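You operate a simulated robot arm through the tools that you are given. There is no shell and no other tool. Be economical: measure what you need, move in short steps, check, and stop when the job is done.

Carry out the task below with a simulated two-armed robot. There is one attempt and no reset: what you move stays moved.

Task
Hold the caddy, pull the yellow pin, push it into the blue bush, then draw the shuttle out to it.
Fine: free the red latch; the caddy, the other pin, the bars and their screws stay where they are; drives stay off.

Only the result counts: the job must be done as asked and must still hold three seconds after the hand-in. Knocking over, shifting, dropping, spilling or breaking anything else fails it.

Robot
Two 7-joint arms with two-finger parallel grippers on one trunk, on a base that drives. Base frame: it is fixed to the floor where the robot stands at the start and does not move with it; the origin is under the middle of the robot, x ahead of it, y to its left, z up. Readings come in m, rad, newtons and seconds.
The left shoulder is at the start at [0.07, 0.163, 1.07], the right one opposite. With the tool pointing down near the work surface each hand reaches from about 0.38 to 0.88 m from the robot's upright axis, wherever it stands, measured 20 degrees to its own side. Places, roughly: bar with the blue screw [0.8, -0.5, 0.7]; bar with the red screw [0.9, -0.5, 0.7]; bar with the white screw [1.3, -0.5, 0.7]; bar with the yellow screw [1.1, -0.5, 0.7]; blue bar screw [0.8, -0.1, 0.7]; blue pin bush [0.6, 0.1, 0.7]; latch [0.9, 0, 0.6]; red bar screw [0.9, -0.1, 0.7]; shuttle [0.9, -0.5, 0.7]; white bar screw [1.3, -0.1, 0.7]; white pin bush [0.6, -0.1, 0.7]; yellow bar screw [1.1, -0.1, 0.7]. Payload 3.43 kg a hand.
The TCP of each hand is the grasp point between the finger pads, 0.034 m short of the fingertips. In the tool frame z runs along the fingers and y along their closing line. The gripper opens to 0.128 m. The fingers are 0.024 m wide and 0.012 m thick; the gripper's body (0.048 by 0.13 m) begins 0.096 m behind the TCP.
Orientation is told as [roll, pitch, yaw] about the base's x, y, z axes, in that order, counted from this pose: with the fingers straight down and closing along the base's y, the tool's x points along the base's -x, its y along +y and its z along -z.

Tools
- The arms move only by the tool jog_arm. It takes "left_plan", "right_plan" or both (then of equal length, played together; a hand with none holds still); each is a list of rows, each a list of 7 numbers: the turn, a rotation vector about the tool's x, y, z in rad, then the shift along the tool's x, y, z in cm, then the finger opening in cm, from 0 to 12.8. In form: [[rx, ry, rz, tx, ty, tz, gripper], ...]. A call has 1 to 12 rows; each row shifts and turns the commanded pose from where the row before left it, along the tool's axes as they then stand. Rows are played at 5 a second. More than 0.05 m and 0.15 rad between two rows, or a gripper value outside its range, and nothing of the call is played. A pose out of reach is approached as far as the arm can. The call stops where the force on the tool passes 90 N (or 10 N more than at its start, if that is more) or the arm is blocked; 0.2 s more then pass. The fingers move at their own pace (about 0.153 m/s each) and stop on an object; they squeeze with about 40 N. The grip force told is the motor's: it shows also when the fingers shut on nothing. Time passes only in rows, and 0.2 s behind the last, so rows that do not move let the fingers close. It gives the time, the measured TCP pose, the force on the tool (base axes), the opening and the grip force at its end, in the units of the frame above (readings bear some noise), with the torque about the TCP (base axes, N m) and any sound that the robot's microphone picked up.
- Cameras (640 x 400 px; columns grow to the right, rows downward): "scene" is now at [0.1311, -0.0023, 1.2829]; the picture's right is [-0.02, -1.00, 0.00], its down [-0.69, 0.01, -0.72] and it looks along [0.72, -0.01, -0.69] (base axes); focal length 254 px, centre (320, 200). "left" rides on the left gripper at [0.076, 0.011, -0.16] in its tool frame; the picture's right is [-0.15, 0.99, 0.00], its down [-0.88, -0.13, -0.46] and it looks along [-0.45, -0.07, 0.89] (tool axes); focal length 234 px, centre (320, 200). "right" rides on the right gripper at [0.076, -0.011, -0.16] in its tool frame; the picture's right is [0.15, 0.99, 0.00], its down [-0.88, 0.13, -0.46] and it looks along [-0.45, 0.07, 0.89] (tool axes); focal length 234 px, centre (320, 200). There is no depth. A picture from a camera that has moved, and an enlarged one, comes with that camera's place and axes in the base frame and with its lens.
- snapshot(camera): a new picture of that camera. No time passes.
- raise_lower(by): slides the trunk up (or, below 0, down) by that many m; the arms and the scene camera ride with it, the base frame stays. It gives what a move gives, with no picture.
- drive_base(legs): drives the robot by 1 to 6 legs, each [ahead, left, turn to the left] in m, m and rad, along the robot's own axes; the way and the turn of a leg run together, so that a leg with both is an arc; at most 1.5 m and 3.142 rad a leg. The arms and the cameras ride along, it lands a little off, and it stops where it bumps. It gives what a move gives.
- aim_head(pan, tilt): turns the head with the scene camera to pan (to the left, within 1.501 rad either way) and tilt (down, from -0.506 to 1.204), counted from straight ahead of the robot. It gives what a move gives.
- enlarge(camera, box): a new picture of the part [left, top, right, bottom] of that camera's present view, enlarged. No time passes.
- hand_in(): hands the job in; it is judged then, once.

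Work in short steps. Places have to be worked out from the pictures, the camera data and where the tool is seen: move nearer, look again, correct. Check each grasp and each placing, and mend what went wrong. You have 120 turns and 88 pictures in all, those below and enlarged ones among them. Open the grippers and draw the arms clear of the work before you hand the job in, unless the task says otherwise; then end with one line.

The tools are called after ">>>" by a JSON object that holds its "method" and its "body". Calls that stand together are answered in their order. jog_arm: Moves the arms, as the interface text tells. Its arguments: {"type":"object","properties":{"left_plan":{"type":"array","items":{"type":"array","items":{"type":"number"}}},"right_plan":{"type":"array","items":{"type":"array","items":{"type":"number"}}}},"required":[]} The other tools are called the same way: raise_lower (by) slides the trunk up or down; drive_base (legs) drives the base; aim_head (pan, tilt) turns the head that bears the scene camera; snapshot (camera) takes a picture; enlarge (camera, box) takes an enlarged picture of a part of a camera's view; hand_in () hands the job in.

At the start:

```text
time_s: 0.0
left_ee_pos: [0.5858, 0.1717, 1.0022]
left_tool_rot: [0.0, -0.001, 0.0]
left_contact_force: [0.0, -0.2, 1.2]
left_ft_torque: [0.02, -0.02, -0.02]
left_grip_width: 0.128
left_finger_force: 0.1
right_ee_pos: [0.6509, -0.3128, 0.9614]
right_tool_rot: [0.0, -0.001, 0.0]
right_contact_force: [-0.4, -0.3, 0.4]
right_ft_torque: [-0.02, -0.01, 0.0]
right_grip_width: 0.1279
right_finger_force: 0.0
trunk travel left (down, up): [-0.55, 0.39]
robot x, y, heading: [0.003, -0.002, 0.003]
head pan, tilt: [-0.021, 0.768]
```

scene: 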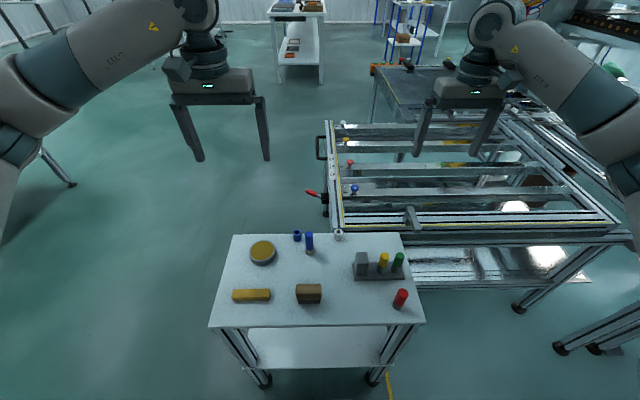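
right: 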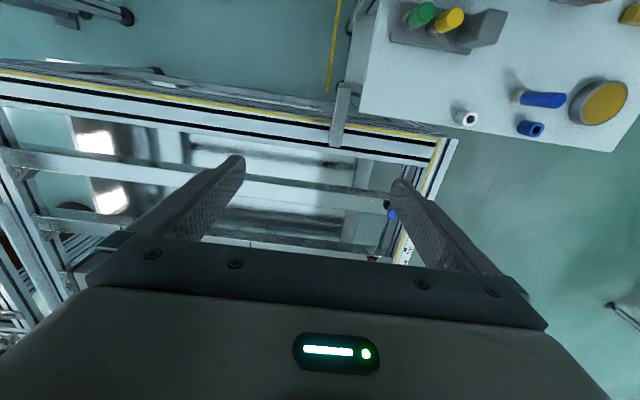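
left: 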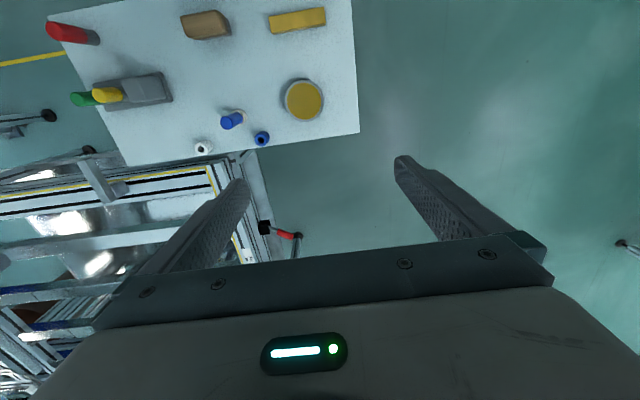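

I'll first look closer at the table and the frame with its latch and shuttle.

>>> {"method": "enlarge", "body": {"camera": "scene", "box": [200, 220, 440, 370]}}

>>> {"method": "enlarge", "body": {"camera": "scene", "box": [300, 100, 640, 312]}}

```text
2.67 times, centred on (320, 295) of scene
camera zoom: at [0.1311, -0.0023, 1.2829], right [-0.02, -1.0, 0.0], down [-0.69, 0.01, -0.72], along [0.72, -0.01, -0.69], focal length 678 px, centre (320, -53)
```

zoom: 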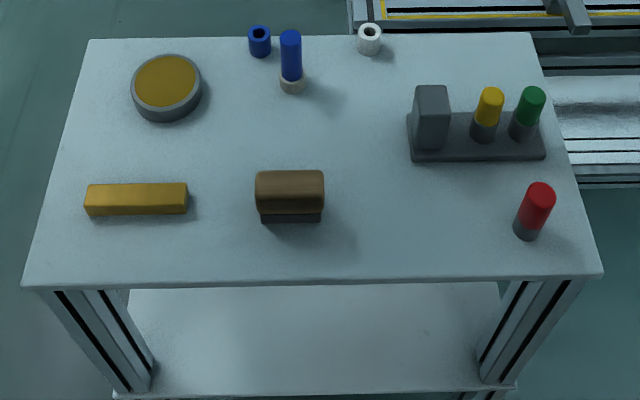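

```text
1.88 times, centred on (470, 206) of scene
camera zoom: at [0.1311, -0.0023, 1.2829], right [-0.02, -1.0, 0.0], down [-0.69, 0.01, -0.72], along [0.72, -0.01, -0.69], focal length 479 px, centre (38, 189)
```

zoom: 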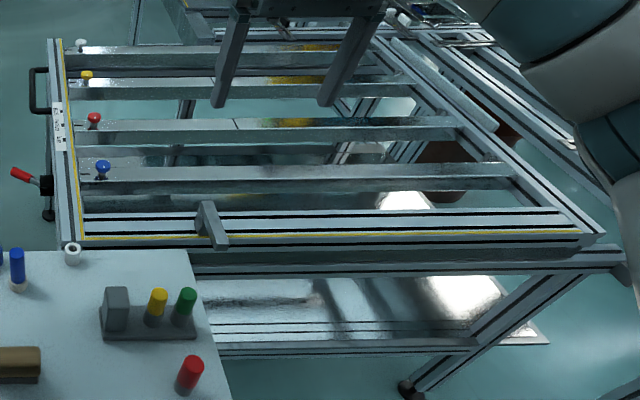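

The striker seems to stick out toward the bush row, with a loose blue pin nearby. I enlarge the wrist views to measure the latch, bushes and striker.

>>> {"method": "enlarge", "body": {"camera": "left", "box": [60, 60, 320, 260]}}

>>> {"method": "enlarge", "body": {"camera": "right", "box": [300, 0, 640, 270]}}

>>> {"method": "enlarge", "body": {"camera": "scene", "box": [280, 110, 460, 250]}}

```text
2.00 times, centred on (190, 160) of left
camera zoom: at [0.5104, 0.1835, 1.1614], right [0.15, 0.99, 0.0], down [0.88, -0.13, 0.46], along [0.45, -0.07, -0.89], focal length 468 px, centre (580, 280)
```

zoom: 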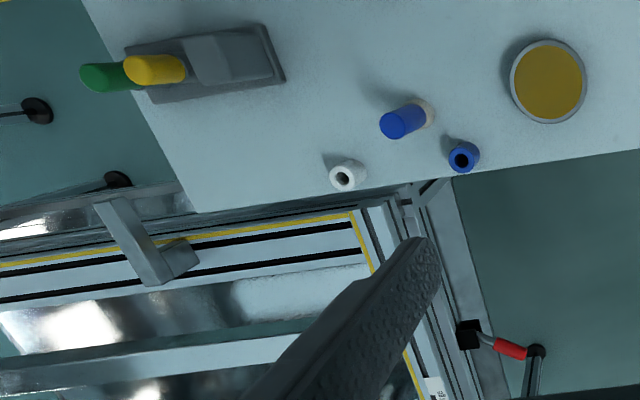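

```text
1.48 times, centred on (470, 135) of right
camera zoom: at [0.5746, -0.3259, 1.121], right [-0.15, 0.99, 0.0], down [0.88, 0.13, 0.46], along [0.45, 0.07, -0.89], focal length 347 px, centre (98, 296)
```

zoom: 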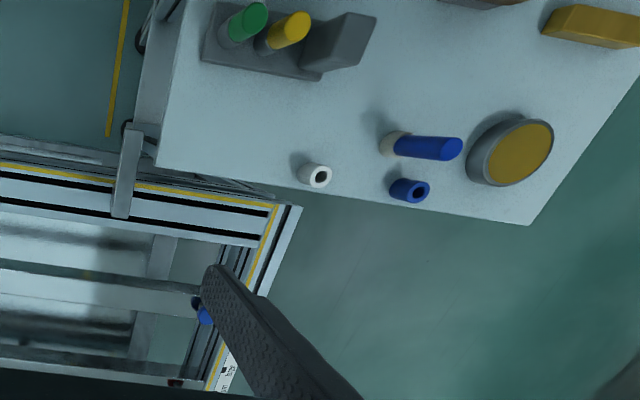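

```text
2.86 times, centred on (370, 180) of scene
camera zoom: at [0.1311, -0.0023, 1.2829], right [-0.02, -1.0, 0.0], down [-0.69, 0.01, -0.72], along [0.72, -0.01, -0.69], focal length 726 px, centre (177, 257)
```

zoom: 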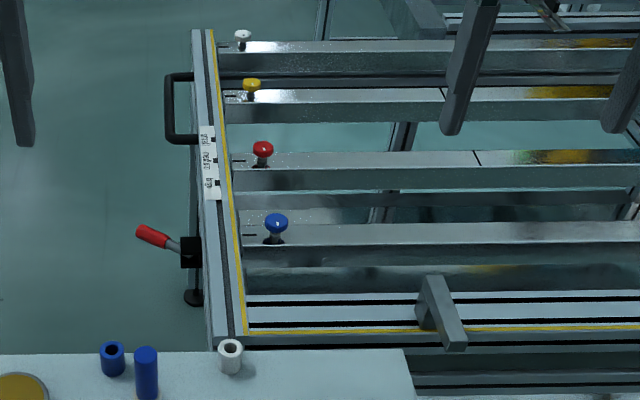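

Estimates: yellow pin top ≈(0.478,-0.163,0.765), green ≈(0.478,-0.201), blue bush top ≈(0.594,0.057,0.70), striker tip ≈(0.58,-0.285,0.72). I bring the left hand nearer over the table for closer measuring.

>>> {"method": "jog_arm", "body": {"left_plan": [[0, 0, 0, 3, -3.4, 0.6, 12.8], [0, 0, 0, 3, -3.4, 0.6, 12.8], [0, 0, 0, 3, -3.4, 0.6, 12.8], [0, 0, 0, 3, -3.4, 0.6, 12.8], [0, 0, 0, 3, -3.4, 0.6, 12.8]]}}

>>> {"method": "snapshot", "body": {"camera": "left"}}

```text
time_s: 1.2
left_ee_pos: [0.435, -0.0007, 0.971]
left_tool_rot: [0.002, 0.0, 0.003]
left_contact_force: [0.3, -0.9, -0.7]
left_ft_torque: [0.02, -0.02, 0.0]
left_grip_width: 0.128
left_finger_force: 0.0
right_ee_pos: [0.6491, -0.3144, 0.961]
right_tool_rot: [0.003, 0.0, 0.001]
right_contact_force: [0.4, -0.2, -1.2]
right_ft_torque: [0.01, -0.02, -0.01]
right_grip_width: 0.1281
right_finger_force: 0.1
trunk travel left (down, up): [-0.55, 0.39]
robot x, y, heading: [-0.0028, -0.0002, -0.004]
head pan, tilt: [-0.021, 0.768]
```

```text
79 pictures are left
camera left: at [0.3595, 0.0117, 1.1313], right [0.15, 0.99, 0.0], down [0.88, -0.13, 0.46], along [0.45, -0.07, -0.89], focal length 234 px, centre (320, 200)
```

left: 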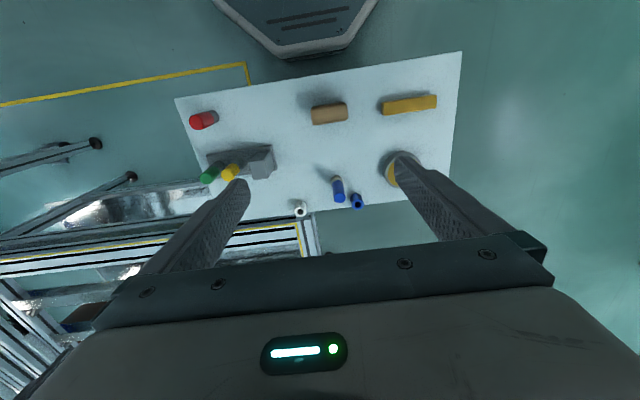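

I zoom on the caddy and on the bush area from here.

>>> {"method": "enlarge", "body": {"camera": "left", "box": [180, 100, 308, 180]}}

>>> {"method": "enlarge", "body": {"camera": "left", "box": [280, 150, 408, 230]}}

>>> {"method": "enlarge", "body": {"camera": "scene", "box": [340, 240, 420, 290]}}

```text
5.00 times, centred on (244, 140) of left
camera zoom: at [0.3595, 0.0117, 1.1313], right [0.15, 0.99, 0.0], down [0.88, -0.13, 0.46], along [0.45, -0.07, -0.89], focal length 1171 px, centre (700, 500)
```

zoom: 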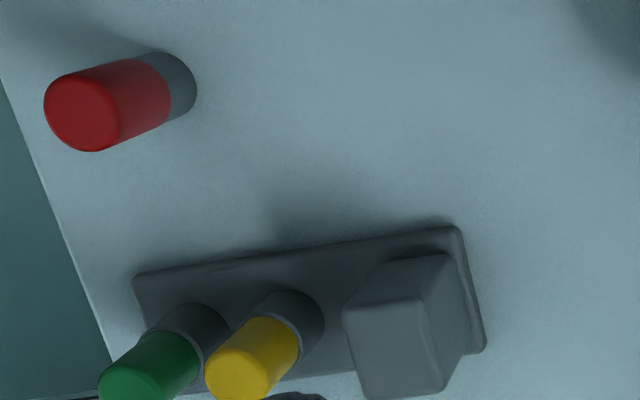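

```text
5.00 times, centred on (344, 190) of left
camera zoom: at [0.3595, 0.0117, 1.1313], right [0.15, 0.99, 0.0], down [0.88, -0.13, 0.46], along [0.45, -0.07, -0.89], focal length 1171 px, centre (200, 250)
```

zoom: 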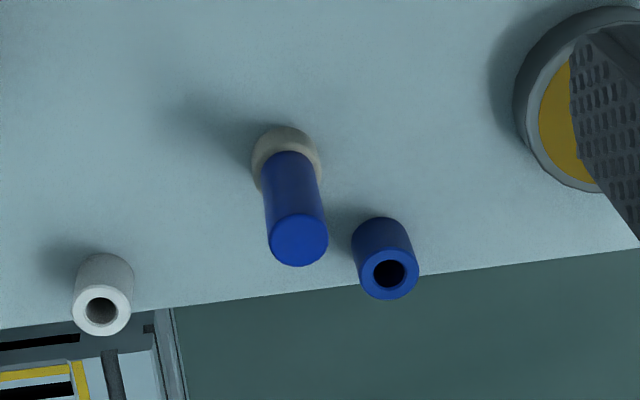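

```text
8.00 times, centred on (380, 265) of scene
camera zoom: at [0.1308, -0.0039, 1.2829], right [-0.02, -1.0, 0.0], down [-0.69, 0.02, -0.72], along [0.72, -0.01, -0.69], focal length 2034 px, centre (-160, -320)
```

zoom: 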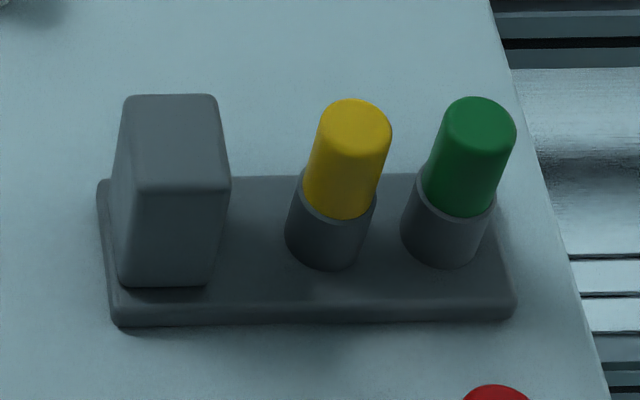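

Block top measured: x 0.460–0.493, y −0.123…−0.095, top z≈0.755; yellow pin axis (0.477,−0.163), socket rim z≈0.724. I'll turn both hands to close along x (left camera to +y, right camera to −y).

>>> {"method": "jog_arm", "body": {"left_plan": [[0, 0, 0.143, 0, 0, 0, 12.8], [0, 0, 0.143, 0, 0, 0, 12.8], [0, 0, 0.143, 0, 0, 0, 12.8], [0, 0, 0.143, 0, 0, 0, 12.8], [0, 0, 0.143, 0, 0, 0, 12.8], [0, 0, 0.143, 0, 0, 0, 12.8], [0, 0, 0.143, 0, 0, 0, 12.8], [0, 0, 0.143, 0, 0, 0, 12.8], [0, 0, 0.143, 0, 0, 0, 12.8], [0, 0, 0.143, 0, 0, 0, 12.8], [0, 0, 0.141, 0, 0, 0, 12.8]], "right_plan": [[0, 0, -0.143, 0, 0, 0, 12.8], [0, 0, -0.143, 0, 0, 0, 12.8], [0, 0, -0.143, 0, 0, 0, 12.8], [0, 0, -0.143, 0, 0, 0, 12.8], [0, 0, -0.143, 0, 0, 0, 12.8], [0, 0, -0.143, 0, 0, 0, 12.8], [0, 0, -0.143, 0, 0, 0, 12.8], [0, 0, -0.143, 0, 0, 0, 12.8], [0, 0, -0.143, 0, 0, 0, 12.8], [0, 0, -0.143, 0, 0, 0, 12.8], [0, 0, -0.141, 0, 0, 0, 12.8]]}}

```text
time_s: 3.6
left_ee_pos: [0.4351, 0.0004, 0.9714]
left_tool_rot: [0.0, -0.001, -1.573]
left_contact_force: [0.5, 0.1, 0.7]
left_ft_torque: [0.01, 0.01, 0.01]
left_grip_width: 0.128
left_finger_force: 0.1
right_ee_pos: [0.6484, -0.3144, 0.9629]
right_tool_rot: [0.0, 0.001, 0.619]
right_contact_force: [-0.4, -0.2, -0.7]
right_ft_torque: [0.01, 0.03, -0.02]
right_grip_width: 0.1278
right_finger_force: 0.0
right hand out of reach, approached as far as the arm can: row 5, 6, 7, 8, 9, 10, 11
trunk travel left (down, up): [-0.55, 0.39]
robot x, y, heading: [0.0013, -0.002, 0.006]
head pan, tilt: [-0.021, 0.768]
```

Right hand's +90° yaw is out of reach, so I turn it the other way to −90°.

>>> {"method": "jog_arm", "body": {"right_plan": [[0, 0, 0.145, 0, 0, 0, 12.8], [0, 0, 0.145, 0, 0, 0, 12.8], [0, 0, 0.145, 0, 0, 0, 12.8], [0, 0, 0.145, 0, 0, 0, 12.8], [0, 0, 0.145, 0, 0, 0, 12.8], [0, 0, 0.145, 0, 0, 0, 12.8], [0, 0, 0.145, 0, 0, 0, 12.8], [0, 0, 0.145, 0, 0, 0, 12.8], [0, 0, 0.145, 0, 0, 0, 12.8], [0, 0, 0.145, 0, 0, 0, 12.8], [0, 0, 0.145, 0, 0, 0, 12.8]]}}

```text
time_s: 6.0
left_ee_pos: [0.4353, 0.0009, 0.9734]
left_tool_rot: [-0.001, 0.001, -1.571]
left_contact_force: [0.1, 0.6, -0.3]
left_ft_torque: [-0.01, -0.01, 0.02]
left_grip_width: 0.128
left_finger_force: 0.0
right_ee_pos: [0.6503, -0.3139, 0.962]
right_tool_rot: [0.0, 0.0, -0.979]
right_contact_force: [0.4, -0.6, 0.4]
right_ft_torque: [0.0, -0.02, -0.01]
right_grip_width: 0.1283
right_finger_force: 0.1
trunk travel left (down, up): [-0.55, 0.39]
robot x, y, heading: [-0.0033, -0.0017, -0.001]
head pan, tilt: [-0.021, 0.768]
```

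Rotation works this way; finish right yaw and tilt the left hand so it leans to +y.

>>> {"method": "jog_arm", "body": {"left_plan": [[0, -0.125, 0, 2, 0, 0, 12.8], [0, -0.125, 0, 2, 0, 0, 12.8], [0, -0.125, 0, 2, 0, 0, 12.8], [0, -0.125, 0, 2, 0, 0, 12.8]], "right_plan": [[0, 0, 0.148, 0, 0, 0, 12.8], [0, 0, 0.148, 0, 0, 0, 12.8], [0, 0, 0.148, 0, 0, 0, 12.8], [0, 0, 0.148, 0, 0, 0, 12.8]]}}

```text
time_s: 7.0
left_ee_pos: [0.4287, 0.078, 0.9604]
left_tool_rot: [-0.003, -0.501, -1.565]
left_contact_force: [0.5, 0.2, 0.0]
left_ft_torque: [-0.04, 0.02, 0.03]
left_grip_width: 0.128
left_finger_force: 0.1
left hand out of reach, approached as far as the arm can: row 4
right_ee_pos: [0.6493, -0.3136, 0.963]
right_tool_rot: [-0.002, 0.001, -1.57]
right_contact_force: [-0.9, 0.5, 0.2]
right_ft_torque: [-0.01, 0.02, 0.01]
right_grip_width: 0.128
right_finger_force: 0.1
trunk travel left (down, up): [-0.55, 0.39]
robot x, y, heading: [-0.0032, -0.0, 0.001]
head pan, tilt: [-0.021, 0.768]
```

Left is tilted 0.5 rad as wanted. I bring it to a pregrasp 12 cm behind the caddy's block.

>>> {"method": "jog_arm", "body": {"left_plan": [[0, 0, 0, -1.12, 0.956, 3.35, 8], [0, 0, 0, -1.12, 0.956, 3.35, 8], [0, 0, 0, -1.12, 0.956, 3.35, 8], [0, 0, 0, -1.12, 0.956, 3.35, 8], [0, 0, 0, -1.12, 0.956, 3.35, 8]]}}

>>> {"method": "snapshot", "body": {"camera": "left"}}

>>> {"method": "snapshot", "body": {"camera": "scene"}}

```text
time_s: 8.2
left_ee_pos: [0.4273, 0.0775, 0.9611]
left_tool_rot: [-0.005, -0.499, -1.564]
left_contact_force: [-0.1, -0.3, -0.8]
left_ft_torque: [0.01, 0.0, 0.02]
left_grip_width: 0.08
left_finger_force: 0.0
left hand out of reach, approached as far as the arm can: row 1, 2, 3, 4, 5
right_ee_pos: [0.6498, -0.314, 0.963]
right_tool_rot: [0.002, 0.001, -1.568]
right_contact_force: [-0.7, 0.2, -0.7]
right_ft_torque: [0.05, -0.01, 0.02]
right_grip_width: 0.1284
right_finger_force: 0.1
trunk travel left (down, up): [-0.55, 0.39]
robot x, y, heading: [-0.0013, 0.0007, 0.001]
head pan, tilt: [-0.021, 0.768]
```

```text
75 pictures are left
camera left: at [0.4384, 0.2212, 1.0651], right [0.99, -0.12, 0.07], down [-0.12, -0.56, 0.82], along [-0.06, -0.82, -0.57], focal length 234 px, centre (320, 200)
```

left: 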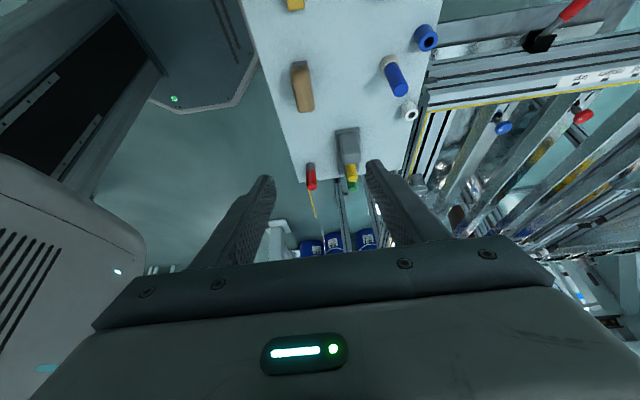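

```text
74 pictures are left
camera scene: at [0.1311, -0.0023, 1.2829], right [-0.02, -1.0, 0.0], down [-0.69, 0.01, -0.72], along [0.72, -0.01, -0.69], focal length 254 px, centre (320, 200)
```

scene: 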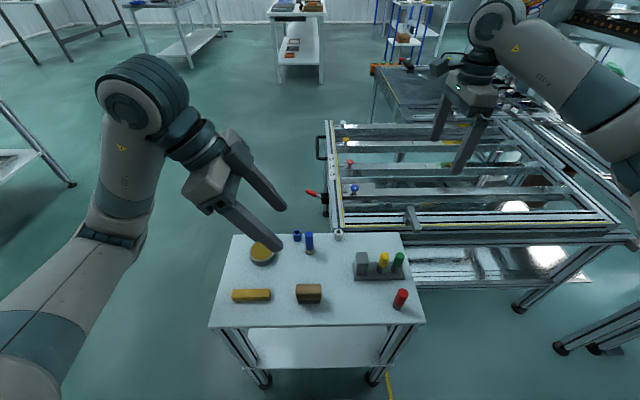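

Left is stuck at a joint limit in this yaw; the mirror case of the right hand suggests yaw +90° is the comfortable one. I untilt and turn back through zero.

>>> {"method": "jog_arm", "body": {"left_plan": [[0, 0.125, 0, 0, 1, 0, 8], [0, 0.125, 0, 0, 1, 0, 8], [0, 0.125, 0, 0, 1, 0, 8], [0, 0.125, 0, 0, 1, 0, 8], [0, 0, -0.148, 0, 0, 0, 8], [0, 0, -0.148, 0, 0, 0, 8], [0, 0, -0.148, 0, 0, 0, 8], [0, 0, -0.148, 0, 0, 0, 8], [0, 0, -0.148, 0, 0, 0, 8], [0, 0, -0.148, 0, 0, 0, 8], [0, 0, -0.148, 0, 0, 0, 8], [0, 0, -0.148, 0, 0, 0, 8]]}}

>>> {"method": "jog_arm", "body": {"left_plan": [[0, 0, -0.148, 0, 0, 0, 8], [0, 0, -0.148, 0, 0, 0, 8], [0, 0, -0.148, 0, 0, 0, 8], [0, 0, -0.148, 0, 0, 0, 8], [0, 0, -0.148, 0, 0, 0, 8], [0, 0, -0.148, 0, 0, 0, 8], [0, 0, -0.148, 0, 0, 0, 8], [0, 0, -0.148, 0, 0, 0, 8], [0, 0, -0.148, 0, 0, 0, 8], [0, 0, -0.148, 0, 0, 0, 8], [0, 0, -0.148, 0, 0, 0, 8], [0, 0, -0.148, 0, 0, 0, 8]]}}

```text
time_s: 10.8
left_ee_pos: [0.4675, 0.078, 0.9613]
left_tool_rot: [0.0, -0.001, -0.383]
left_contact_force: [0.7, 0.5, -0.5]
left_ft_torque: [0.02, -0.06, -0.03]
left_grip_width: 0.08
left_finger_force: 0.0
right_ee_pos: [0.6502, -0.3141, 0.9629]
right_tool_rot: [0.001, 0.0, -1.568]
right_contact_force: [0.5, 0.7, 0.9]
right_ft_torque: [0.02, -0.01, -0.02]
right_grip_width: 0.1279
right_finger_force: 0.1
trunk travel left (down, up): [-0.55, 0.39]
robot x, y, heading: [0.0011, 0.0011, 0.002]
head pan, tilt: [-0.021, 0.768]
```

```text
time_s: 13.4
left_ee_pos: [0.4674, 0.0774, 0.9611]
left_tool_rot: [0.001, -0.001, 1.393]
left_contact_force: [0.4, -0.2, 0.2]
left_ft_torque: [-0.01, 0.0, -0.03]
left_grip_width: 0.0799
left_finger_force: 0.0
right_ee_pos: [0.6507, -0.3149, 0.9627]
right_tool_rot: [0.0, 0.0, -1.568]
right_contact_force: [-0.9, -0.7, 1.3]
right_ft_torque: [0.02, -0.03, -0.01]
right_grip_width: 0.1283
right_finger_force: 0.0
trunk travel left (down, up): [-0.55, 0.39]
robot x, y, heading: [-0.0022, -0.0016, 0.001]
head pan, tilt: [-0.021, 0.768]
```

Yaw reached easily. Finish to 90° and lean 0.4 rad.

>>> {"method": "jog_arm", "body": {"left_plan": [[0, 0, -0.09, 0, 0, 0, 8], [0, 0, -0.088, 0, 0, 0, 8], [0, 0.1, 0, 0, 0, 0, 8], [0, 0.1, 0, 0, 0, 0, 8], [0, 0.1, 0, 0, 0, 0, 8], [0, 0.1, 0, 0, 0, 0, 8]]}}

```text
time_s: 14.8
left_ee_pos: [0.4672, 0.0774, 0.9621]
left_tool_rot: [0.0, 0.403, 1.566]
left_contact_force: [-0.2, 0.8, -0.2]
left_ft_torque: [0.05, -0.02, -0.03]
left_grip_width: 0.0801
left_finger_force: 0.0
right_ee_pos: [0.6511, -0.3143, 0.9626]
right_tool_rot: [0.0, -0.003, -1.569]
right_contact_force: [-0.7, 0.5, 0.0]
right_ft_torque: [0.0, -0.01, 0.02]
right_grip_width: 0.1279
right_finger_force: 0.0
trunk travel left (down, up): [-0.55, 0.39]
robot x, y, heading: [-0.0019, 0.0029, -0.008]
head pan, tilt: [-0.021, 0.768]
```

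Move to 10 cm before the block grasp.

>>> {"method": "jog_arm", "body": {"left_plan": [[0, 0, 0, 1.67, -0.19, 3.63, 8], [0, 0, 0, 1.67, -0.19, 3.63, 8], [0, 0, 0, 1.67, -0.19, 3.63, 8], [0, 0, 0, 1.67, -0.19, 3.63, 8], [0, 0, 0, 1.67, -0.19, 3.63, 8]]}}

>>> {"method": "snapshot", "body": {"camera": "left"}}

>>> {"method": "enlarge", "body": {"camera": "scene", "box": [240, 190, 440, 315]}}

```text
time_s: 16.0
left_ee_pos: [0.4761, -0.0696, 0.8268]
left_tool_rot: [0.0, 0.4, 1.567]
left_contact_force: [0.2, 0.1, 0.1]
left_ft_torque: [-0.01, -0.03, 0.04]
left_grip_width: 0.08
left_finger_force: 0.0
right_ee_pos: [0.6506, -0.3154, 0.9616]
right_tool_rot: [0.001, -0.001, -1.569]
right_contact_force: [0.5, -1.0, -0.2]
right_ft_torque: [0.02, 0.0, -0.01]
right_grip_width: 0.1281
right_finger_force: 0.1
trunk travel left (down, up): [-0.55, 0.39]
robot x, y, heading: [0.0005, -0.0008, -0.001]
head pan, tilt: [-0.021, 0.768]
```

```text
73 pictures are left
camera left: at [0.4653, -0.0761, 1.0034], right [-0.99, 0.14, -0.06], down [0.13, 0.99, 0.08], along [0.07, 0.07, -1.0], focal length 234 px, centre (320, 200)
```

left: 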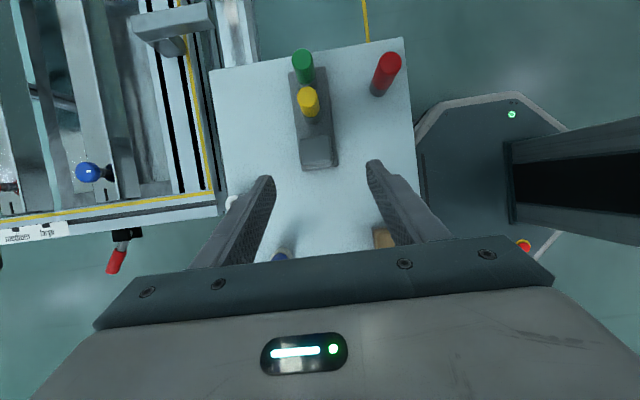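

```text
3.20 times, centred on (340, 252) of scene
camera zoom: at [0.1315, -0.0032, 1.2829], right [-0.02, -1.0, 0.0], down [-0.7, 0.01, -0.72], along [0.72, -0.01, -0.7], focal length 814 px, centre (256, 32)
```

zoom: 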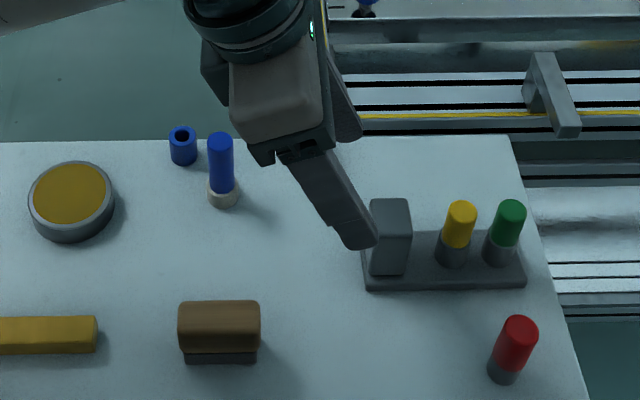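

Alignment agrees with the plan. Advance 10 cm along the tool onto the block, still open.

>>> {"method": "jog_arm", "body": {"left_plan": [[0, 0, 0, 0, 0, 2.5, 6], [0, 0, 0, 0, 0, 2.5, 6], [0, 0, 0, 0, 0, 2.5, 6], [0, 0, 0, 0, 0, 2.3, 6]]}}

>>> {"method": "snapshot", "body": {"camera": "left"}}

>>> {"method": "enlarge", "body": {"camera": "scene", "box": [310, 220, 422, 290]}}

```text
time_s: 17.0
left_ee_pos: [0.4757, -0.1086, 0.7355]
left_tool_rot: [0.001, 0.401, 1.567]
left_contact_force: [-0.4, 0.2, 0.1]
left_ft_torque: [-0.02, 0.03, -0.01]
left_grip_width: 0.06
left_finger_force: 0.0
right_ee_pos: [0.6504, -0.3137, 0.9623]
right_tool_rot: [0.0, 0.001, -1.568]
right_contact_force: [-0.4, -1.2, 0.8]
right_ft_torque: [0.01, -0.01, 0.01]
right_grip_width: 0.1278
right_finger_force: 0.1
trunk travel left (down, up): [-0.55, 0.39]
robot x, y, heading: [0.002, -0.0024, 0.004]
head pan, tilt: [-0.021, 0.768]
```

```text
71 pictures are left
camera left: at [0.4648, -0.1143, 0.9129], right [-0.99, 0.14, -0.06], down [0.13, 0.99, 0.08], along [0.07, 0.07, -1.0], focal length 234 px, centre (320, 200)
```

left: 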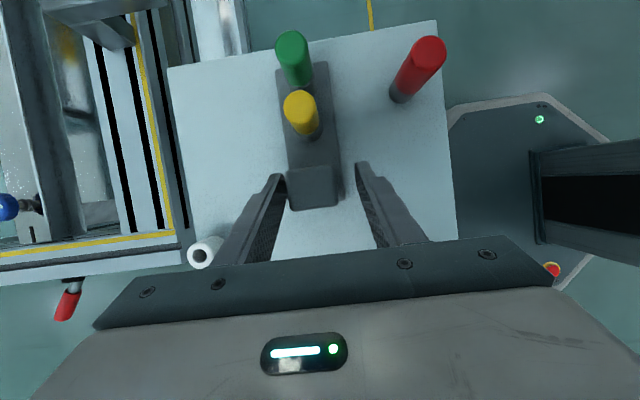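

```text
5.71 times, centred on (366, 255) of scene
camera zoom: at [0.1312, -0.0026, 1.2829], right [-0.02, -1.0, 0.0], down [-0.69, 0.01, -0.72], along [0.72, -0.01, -0.7], focal length 1453 px, centre (57, -114)
```

zoom: 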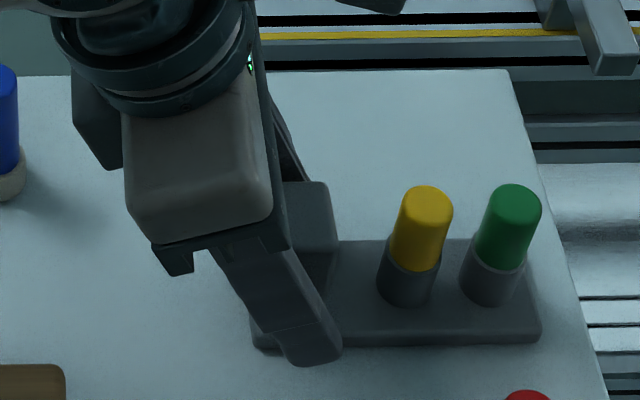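

Block centre seems ≈3 mm further +x than the hand; shift by that and close.

>>> {"method": "jog_arm", "body": {"left_plan": [[0, 0, 0, 0, -0.3, 0, 6], [0, 0, 0, 0, 0, 0, 4.5], [0, 0, 0, 0, 0, 0, 3.6], [0, 0, 0, 0, 0, 0, 2.5], [0, 0, 0, 0, 0, 0, 2.5]]}}

>>> {"method": "enlarge", "body": {"camera": "left", "box": [220, 20, 420, 145]}}

```text
time_s: 18.2
left_ee_pos: [0.4798, -0.1078, 0.7353]
left_tool_rot: [-0.001, 0.4, 1.568]
left_contact_force: [0.4, 0.4, -0.7]
left_ft_torque: [-0.08, -0.07, 0.08]
left_grip_width: 0.0352
left_finger_force: 40.1
right_ee_pos: [0.65, -0.3146, 0.9629]
right_tool_rot: [0.0, 0.0, -1.568]
right_contact_force: [0.0, -0.2, -0.6]
right_ft_torque: [0.01, 0.0, 0.04]
right_grip_width: 0.128
right_finger_force: 0.1
trunk travel left (down, up): [-0.55, 0.39]
robot x, y, heading: [0.0016, 0.0009, -0.0]
head pan, tilt: [-0.021, 0.768]
```

```text
3.20 times, centred on (320, 82) of left
camera zoom: at [0.4679, -0.1143, 0.913], right [-0.99, 0.14, -0.06], down [0.13, 0.99, 0.08], along [0.07, 0.07, -1.0], focal length 749 px, centre (320, 576)
```

zoom: 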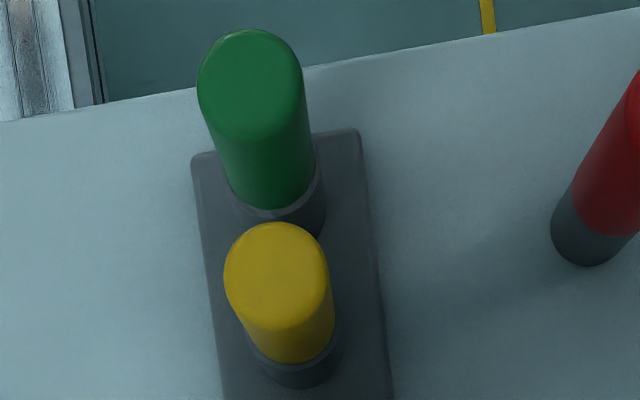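

Block is held (35 mm, 40 N, no side force), caddy unmoved. Now bring the right hand level above the yellow pin, then down to a hover.

>>> {"method": "jog_arm", "body": {"right_plan": [[0, 0, 0, 3.01, -3.44, 0, 5], [0, 0, 0, 3.01, -3.44, 0, 5], [0, 0, 0, 3.01, -3.44, 0, 5], [0, 0, 0, 3.01, -3.44, 0, 5], [0, 0, 0, 3.01, -3.44, 0, 5], [0, 0, 0, 0, 0, 4, 5], [0, 0, 0, 0, 0, 4, 5]]}}

>>> {"method": "snapshot", "body": {"camera": "right"}}

>>> {"method": "snapshot", "body": {"camera": "left"}}

```text
time_s: 19.8
left_ee_pos: [0.4791, -0.108, 0.7357]
left_tool_rot: [0.002, 0.4, 1.567]
left_contact_force: [-1.0, 0.4, 0.2]
left_ft_torque: [-0.07, -0.02, 0.05]
left_grip_width: 0.0355
left_finger_force: 40.3
right_ee_pos: [0.4781, -0.1649, 0.8797]
right_tool_rot: [0.001, -0.002, -1.567]
right_contact_force: [0.3, -0.6, -1.0]
right_ft_torque: [0.02, 0.02, 0.0]
right_grip_width: 0.0501
right_finger_force: 0.0
trunk travel left (down, up): [-0.55, 0.39]
robot x, y, heading: [-0.0015, 0.0024, -0.005]
head pan, tilt: [-0.021, 0.768]
```

```text
68 pictures are left
camera right: at [0.4667, -0.0899, 1.0388], right [0.99, 0.15, 0.0], down [0.13, -0.88, 0.46], along [0.07, -0.45, -0.89], focal length 234 px, centre (320, 200)
```

right: 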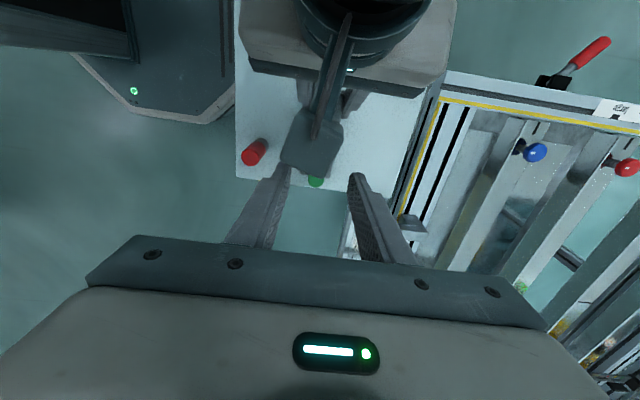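

```text
67 pictures are left
camera left: at [0.4679, -0.1146, 0.913], right [-0.99, 0.14, -0.06], down [0.13, 0.99, 0.08], along [0.07, 0.07, -1.0], focal length 234 px, centre (320, 200)
```

left: 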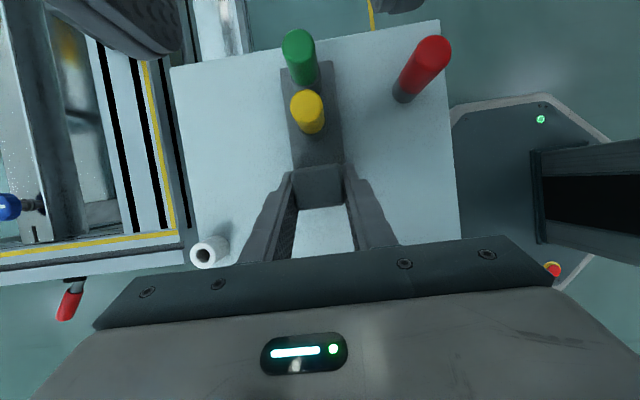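

The camera mounts are physical: left's housing sits near y≈−0.114, z≈0.91, so the right hand must lean the other way. I tilt the right hand 0.5 rad toward −y at hover.

>>> {"method": "jog_arm", "body": {"right_plan": [[0, 0.125, 0, 0, 0, 0, 5], [0, 0.125, 0, 0, 0, 0, 5], [0, 0.125, 0, 0, 0, 0, 5], [0, 0.125, 0, 0, 0, 0, 5]]}}

>>> {"method": "snapshot", "body": {"camera": "right"}}

```text
time_s: 20.8
left_ee_pos: [0.4785, -0.1073, 0.7349]
left_tool_rot: [0.0, 0.399, 1.566]
left_contact_force: [1.1, -0.9, 0.1]
left_ft_torque: [-0.18, 0.02, 0.0]
left_grip_width: 0.0354
left_finger_force: 39.6
right_ee_pos: [0.4773, -0.1644, 0.8814]
right_tool_rot: [0.002, 0.503, -1.568]
right_contact_force: [0.8, -0.1, -0.7]
right_ft_torque: [-0.01, 0.0, -0.03]
right_grip_width: 0.0501
right_finger_force: 0.1
trunk travel left (down, up): [-0.55, 0.39]
robot x, y, heading: [-0.0004, 0.0017, 0.0]
head pan, tilt: [-0.021, 0.768]
```

```text
66 pictures are left
camera right: at [0.4666, -0.1758, 1.0576], right [0.99, 0.13, 0.07], down [0.13, -0.99, -0.02], along [0.07, 0.03, -1.0], focal length 234 px, centre (320, 200)
```

right: 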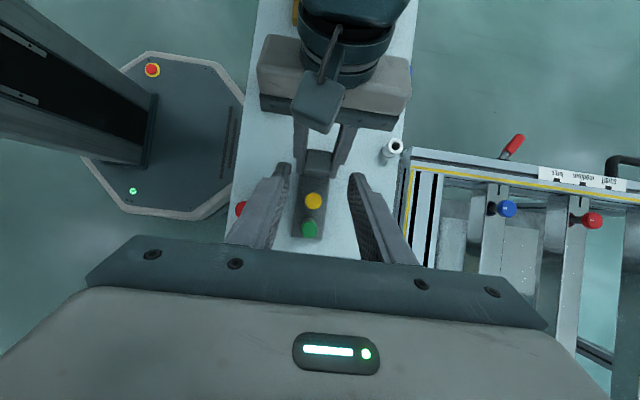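

View is clear; the right hand now is free of the left's mount. Lower to grasp height (TCP ≈(0.478,−0.171,0.765)) with open fingers.

>>> {"method": "jog_arm", "body": {"right_plan": [[0, 0, 0, -1.55, 0.03, 2.47, 5], [0, 0, 0, -1.55, 0.03, 2.47, 5], [0, 0, 0, -1.55, 0.03, 2.47, 5], [0, 0, 0, -1.55, 0.03, 2.47, 5]]}}

>>> {"method": "enlarge", "body": {"camera": "right", "box": [220, 80, 420, 260]}}

>>> {"method": "enlarge", "body": {"camera": "scene", "box": [320, 190, 464, 290]}}

```text
time_s: 21.8
left_ee_pos: [0.4791, -0.1076, 0.7367]
left_tool_rot: [0.0, 0.4, 1.568]
left_contact_force: [-0.1, -0.6, -0.2]
left_ft_torque: [-0.14, 0.01, -0.01]
left_grip_width: 0.0356
left_finger_force: 40.5
right_ee_pos: [0.4786, -0.1707, 0.7636]
right_tool_rot: [-0.001, 0.499, -1.566]
right_contact_force: [-0.2, 1.3, -0.7]
right_ft_torque: [-0.02, -0.01, -0.04]
right_grip_width: 0.0499
right_finger_force: 0.1
trunk travel left (down, up): [-0.55, 0.39]
robot x, y, heading: [0.0028, -0.0006, -0.001]
head pan, tilt: [-0.021, 0.768]
```

```text
2.22 times, centred on (320, 170) of right
camera zoom: at [0.4684, -0.1825, 0.9405], right [0.99, 0.13, 0.07], down [0.13, -0.99, -0.02], along [0.07, 0.03, -1.0], focal length 520 px, centre (320, 267)
```

zoom: 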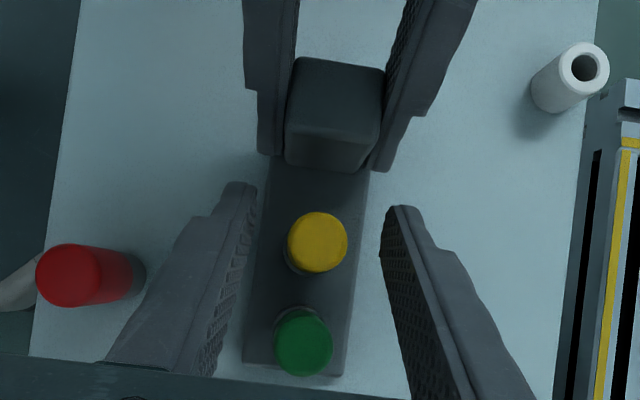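

```text
4.00 times, centred on (392, 240) of scene
camera zoom: at [0.131, -0.0025, 1.2829], right [-0.02, -1.0, 0.0], down [-0.69, 0.01, -0.72], along [0.72, -0.01, -0.69], focal length 1017 px, centre (32, 40)
```

zoom: 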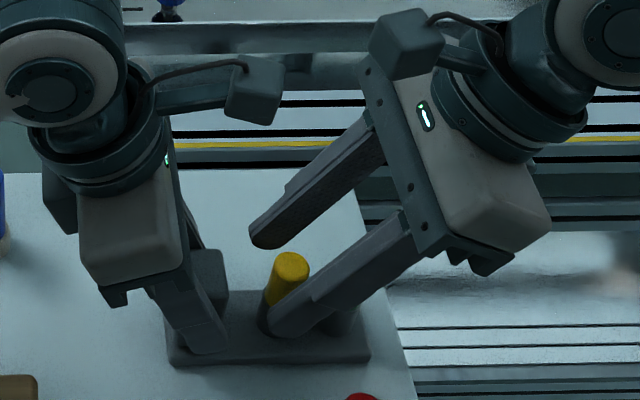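

Yellow is centred between the pads. Close on it.

>>> {"method": "jog_arm", "body": {"right_plan": [[0, 0, 0, 0, 0, 0, 3.2], [0, 0, 0, 0, 0, 0, 2.4], [0, 0, 0, 0, 0, 0, 1], [0, 0, 0, 0, 0, 0, 1]]}}

```text
time_s: 22.8
left_ee_pos: [0.4783, -0.1088, 0.7357]
left_tool_rot: [0.003, 0.401, 1.567]
left_contact_force: [1.7, -0.6, -0.1]
left_ft_torque: [-0.11, -0.02, 0.11]
left_grip_width: 0.0358
left_finger_force: 39.7
right_ee_pos: [0.4789, -0.1713, 0.7657]
right_tool_rot: [-0.001, 0.501, -1.567]
right_contact_force: [-1.6, -1.1, -0.2]
right_ft_torque: [0.01, 0.11, 0.04]
right_grip_width: 0.0202
right_finger_force: 40.1
trunk travel left (down, up): [-0.55, 0.39]
robot x, y, heading: [0.002, -0.0004, -0.002]
head pan, tilt: [-0.021, 0.768]
```

Gripped at 20 mm. Pull straight up slowly, 2 cm.

>>> {"method": "jog_arm", "body": {"right_plan": [[0, 0, 0, 0.24, 0, -0.44, 1], [0, 0, 0, 0.24, 0, -0.44, 1], [0, 0, 0, 0.24, 0, -0.44, 1], [0, 0, 0, 0.24, 0, -0.44, 1]]}}

>>> {"method": "enlarge", "body": {"camera": "scene", "box": [320, 190, 464, 290]}}

```text
time_s: 23.8
left_ee_pos: [0.4792, -0.1066, 0.7351]
left_tool_rot: [0.0, 0.398, 1.568]
left_contact_force: [0.2, -0.4, 0.5]
left_ft_torque: [-0.01, -0.05, 0.01]
left_grip_width: 0.0355
left_finger_force: 39.7
right_ee_pos: [0.4792, -0.1708, 0.7849]
right_tool_rot: [0.0, 0.499, -1.567]
right_contact_force: [0.1, -0.6, 0.0]
right_ft_torque: [0.0, 0.01, 0.0]
right_grip_width: 0.0202
right_finger_force: 40.0
trunk travel left (down, up): [-0.55, 0.39]
robot x, y, heading: [-0.0011, -0.0003, 0.0]
head pan, tilt: [-0.021, 0.768]
```

```text
4.00 times, centred on (392, 240) of scene
camera zoom: at [0.131, -0.0023, 1.2829], right [-0.02, -1.0, 0.0], down [-0.69, 0.01, -0.72], along [0.72, -0.01, -0.69], focal length 1017 px, centre (32, 40)
```

zoom: 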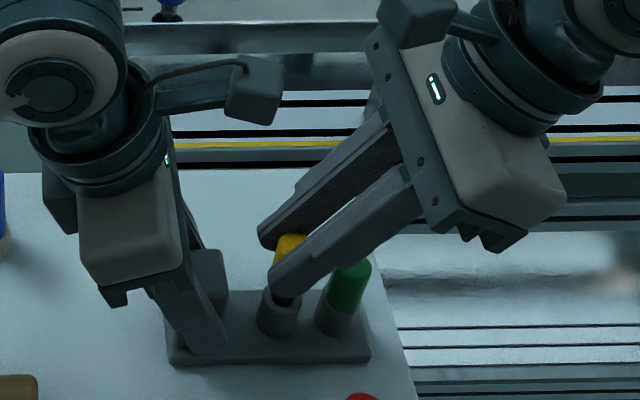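

The pin moves up with the hand, no resistance left. Lift another 9 cm.

>>> {"method": "jog_arm", "body": {"right_plan": [[0, 0, 0, 0.72, 0, -1.32, 1], [0, 0, 0, 0.72, 0, -1.32, 1], [0, 0, 0, 0.72, 0, -1.32, 1], [0, 0, 0, 0.72, 0, -1.32, 1], [0, 0, 0, 0.72, 0, -1.32, 1], [0, 0, 0, 0.72, 0, -1.32, 1]]}}

>>> {"method": "snapshot", "body": {"camera": "scene"}}

>>> {"method": "enlarge", "body": {"camera": "left", "box": [220, 0, 420, 125]}}

```text
time_s: 25.2
left_ee_pos: [0.4784, -0.1069, 0.7361]
left_tool_rot: [0.001, 0.397, 1.567]
left_contact_force: [0.8, 1.2, 1.6]
left_ft_torque: [0.0, 0.03, -0.02]
left_grip_width: 0.0358
left_finger_force: 39.9
right_ee_pos: [0.4793, -0.1719, 0.8768]
right_tool_rot: [-0.002, 0.498, -1.569]
right_contact_force: [0.2, -0.9, 0.3]
right_ft_torque: [0.0, 0.03, -0.02]
right_grip_width: 0.0202
right_finger_force: 39.6
trunk travel left (down, up): [-0.55, 0.39]
robot x, y, heading: [-0.0029, -0.0038, 0.003]
head pan, tilt: [-0.021, 0.768]
```

```text
62 pictures are left
camera scene: at [0.131, -0.0023, 1.2829], right [-0.02, -1.0, 0.0], down [-0.69, 0.01, -0.72], along [0.72, -0.01, -0.69], focal length 254 px, centre (320, 200)
```

scene: 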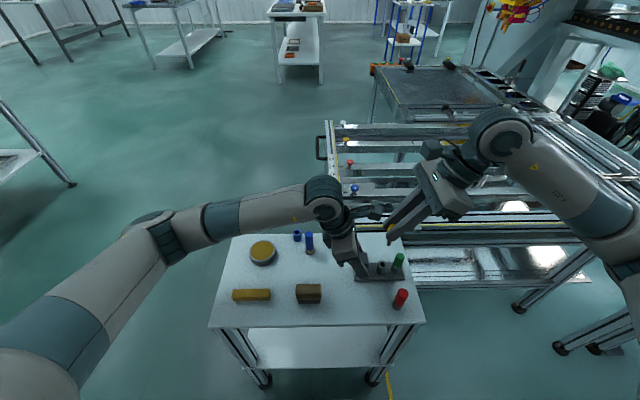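

```text
3.20 times, centred on (320, 62) of left
camera zoom: at [0.4678, -0.1142, 0.913], right [-0.99, 0.14, -0.06], down [0.13, 0.99, 0.08], along [0.07, 0.07, -1.0], focal length 749 px, centre (320, 640)
```

zoom: 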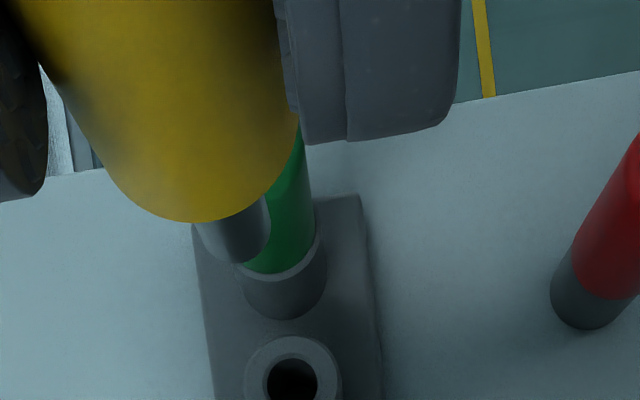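

Pin is fully out and held. Release the caddy and back the left hand off along its own axis.

>>> {"method": "jog_arm", "body": {"left_plan": [[0, 0, 0, 0, 0, 0, 4.5], [0, 0, 0, 0, 0, 0, 6], [0, 0, 0, 0, 0, -2, 6], [0, 0, 0, 0, 0, -3, 6], [0, 0, 0, 0, 0, -4, 6], [0, 0, 0, 0, 0, -4, 6], [0, 0, 0, -3, 0, -3, 6], [0, 0, 0, -4, 0, -2, 6], [0, 0, 0, -4, 0, -2, 6], [0, 0, 0, -4, 0, -2, 6], [0, 0, 0, -4, 0, -2, 6]]}}

>>> {"method": "enlarge", "body": {"camera": "scene", "box": [200, 190, 440, 340]}}

```text
time_s: 27.6
left_ee_pos: [0.4787, 0.1624, 0.8834]
left_tool_rot: [0.002, 0.4, 1.567]
left_contact_force: [-0.6, -0.5, 0.0]
left_ft_torque: [-0.04, 0.0, -0.01]
left_grip_width: 0.0603
left_finger_force: 0.0
right_ee_pos: [0.4781, -0.171, 0.8766]
right_tool_rot: [0.0, 0.499, -1.567]
right_contact_force: [0.6, -0.6, 0.6]
right_ft_torque: [-0.04, -0.01, 0.02]
right_grip_width: 0.0199
right_finger_force: 40.0
trunk travel left (down, up): [-0.55, 0.39]
robot x, y, heading: [0.0028, -0.0001, 0.0]
head pan, tilt: [-0.021, 0.768]
```

```text
2.67 times, centred on (320, 265) of scene
camera zoom: at [0.1303, -0.001, 1.283], right [-0.02, -1.0, 0.0], down [-0.69, 0.01, -0.72], along [0.72, -0.02, -0.69], focal length 678 px, centre (320, 27)
```

zoom: 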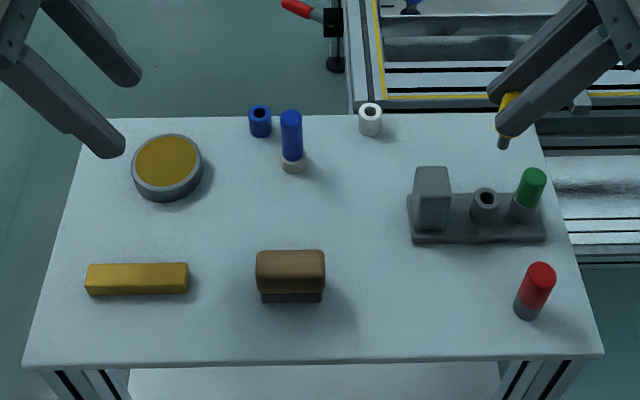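

Caddy is in place and the shank is ~3 cm long below the head (tip ≈7.4 cm below TCP). I now yaw the right hand about the vertical by +90° so it leans away (+x) and closes along y, clear of the loose blue pin.

>>> {"method": "jog_arm", "body": {"right_plan": [[0.0683, 0, -0.1252, 0, 0, 0, 1], [0.0683, 0, -0.1252, 0, 0, 0, 1], [0.0683, 0, -0.1252, 0, 0, 0, 1], [0.0683, 0, -0.1252, 0, 0, 0, 1], [0.0683, 0, -0.1252, 0, 0, 0, 1], [0.0683, 0, -0.1252, 0, 0, 0, 1], [0.0683, 0, -0.1252, 0, 0, 0, 1], [0.0683, 0, -0.1252, 0, 0, 0, 1], [0.0683, 0, -0.1252, 0, 0, 0, 1], [0.0683, 0, -0.1252, 0, 0, 0, 1], [0.0683, 0, -0.1252, 0, 0, 0, 1]]}}

>>> {"method": "snapshot", "body": {"camera": "scene"}}

```text
time_s: 30.0
left_ee_pos: [0.4787, 0.1617, 0.883]
left_tool_rot: [0.0, 0.401, 1.568]
left_contact_force: [-0.7, -0.4, 0.0]
left_ft_torque: [-0.03, 0.03, -0.03]
left_grip_width: 0.0597
left_finger_force: 0.0
right_ee_pos: [0.4799, -0.1717, 0.8767]
right_tool_rot: [-0.001, 0.499, 0.002]
right_contact_force: [0.9, -0.1, -0.9]
right_ft_torque: [0.02, 0.01, -0.03]
right_grip_width: 0.0201
right_finger_force: 40.0
trunk travel left (down, up): [-0.55, 0.39]
robot x, y, heading: [-0.0001, -0.0033, 0.003]
head pan, tilt: [-0.021, 0.768]
```

```text
59 pictures are left
camera scene: at [0.131, -0.0018, 1.2828], right [-0.02, -1.0, 0.0], down [-0.69, 0.01, -0.72], along [0.72, -0.02, -0.69], focal length 254 px, centre (320, 200)
```

scene: 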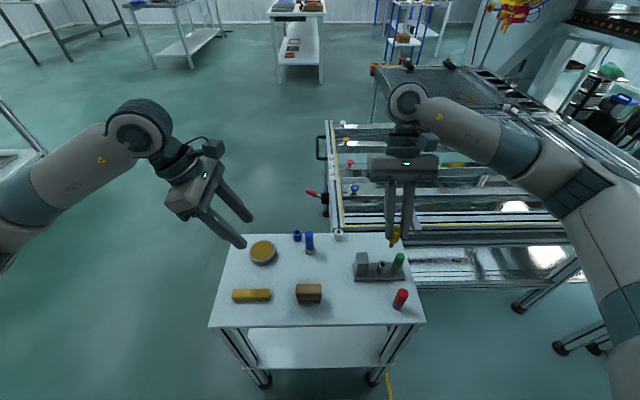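

Reached. Carry the pin over to just beside/above the blue bush, moving the left hand aside meanwhile.

>>> {"method": "jog_arm", "body": {"right_plan": [[0, 0, 0, -1.815, 3.795, -0.99, 1], [0, 0, 0, -1.815, 3.795, -0.99, 1], [0, 0, 0, -1.815, 3.795, -0.99, 1], [0, 0, 0, -1.815, 3.795, -0.99, 1], [0, 0, 0, -1.815, 3.795, -0.99, 1], [0, 0, 0, -1.815, 3.795, -0.99, 1]], "left_plan": [[0, 0, 0, -1.8, 0, -0.8, 6], [0, 0, 0, -1.8, 0, -0.8, 6], [0, 0, 0, -1.8, 0, -0.8, 6], [0, 0, 0, -1.8, 0, -0.8, 6], [0, 0, 0, -1.8, 0, -0.8, 6], [0, 0, 0, -1.8, 0, -0.8, 6]]}}

>>> {"method": "snapshot", "body": {"camera": "right"}}

>>> {"method": "enlarge", "body": {"camera": "scene", "box": [250, 190, 362, 260]}}

>>> {"method": "snapshot", "body": {"camera": "left"}}

```text
time_s: 31.4
left_ee_pos: [0.4797, 0.2799, 0.8853]
left_tool_rot: [0.0, 0.403, 1.566]
left_contact_force: [0.5, -0.3, 0.1]
left_ft_torque: [-0.02, -0.02, 0.03]
left_grip_width: 0.06
left_finger_force: 0.1
right_ee_pos: [0.6031, 0.0593, 0.8764]
right_tool_rot: [-0.004, 0.5, 0.0]
right_contact_force: [-0.5, 1.3, -0.9]
right_ft_torque: [-0.04, 0.03, 0.0]
right_grip_width: 0.0204
right_finger_force: 39.6
trunk travel left (down, up): [-0.55, 0.39]
robot x, y, heading: [-0.0033, -0.002, 0.0]
head pan, tilt: [-0.021, 0.768]
```

```text
58 pictures are left
camera right: at [0.613, 0.0465, 1.0522], right [-0.13, 0.99, 0.07], down [0.99, 0.13, -0.02], along [-0.03, 0.07, -1.0], focal length 234 px, centre (320, 200)
```

right: 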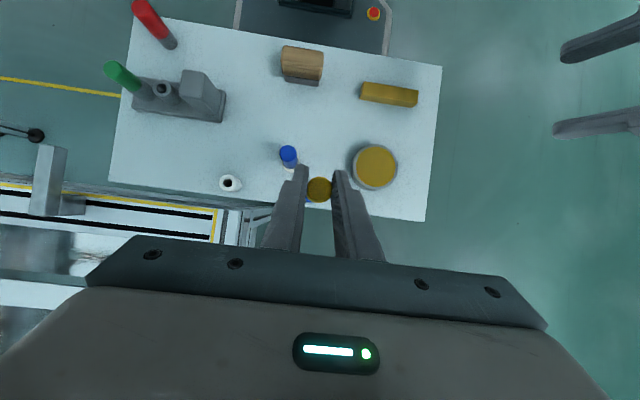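

```text
5.71 times, centred on (306, 225) of scene
camera zoom: at [0.1307, 0.0004, 1.2829], right [-0.02, -1.0, 0.0], down [-0.69, 0.01, -0.72], along [0.72, -0.02, -0.69], focal length 1453 px, centre (400, 57)
```

zoom: 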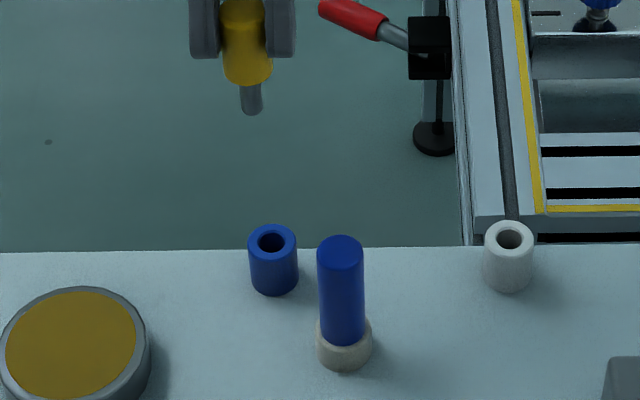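

```text
56 pictures are left
camera left: at [0.4692, 0.2744, 1.0619], right [-0.99, 0.14, -0.06], down [0.13, 0.99, 0.07], along [0.07, 0.07, -1.0], focal length 234 px, centre (320, 200)
```

left: 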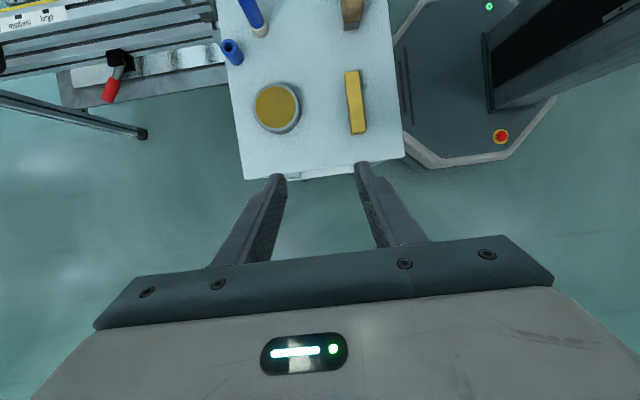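

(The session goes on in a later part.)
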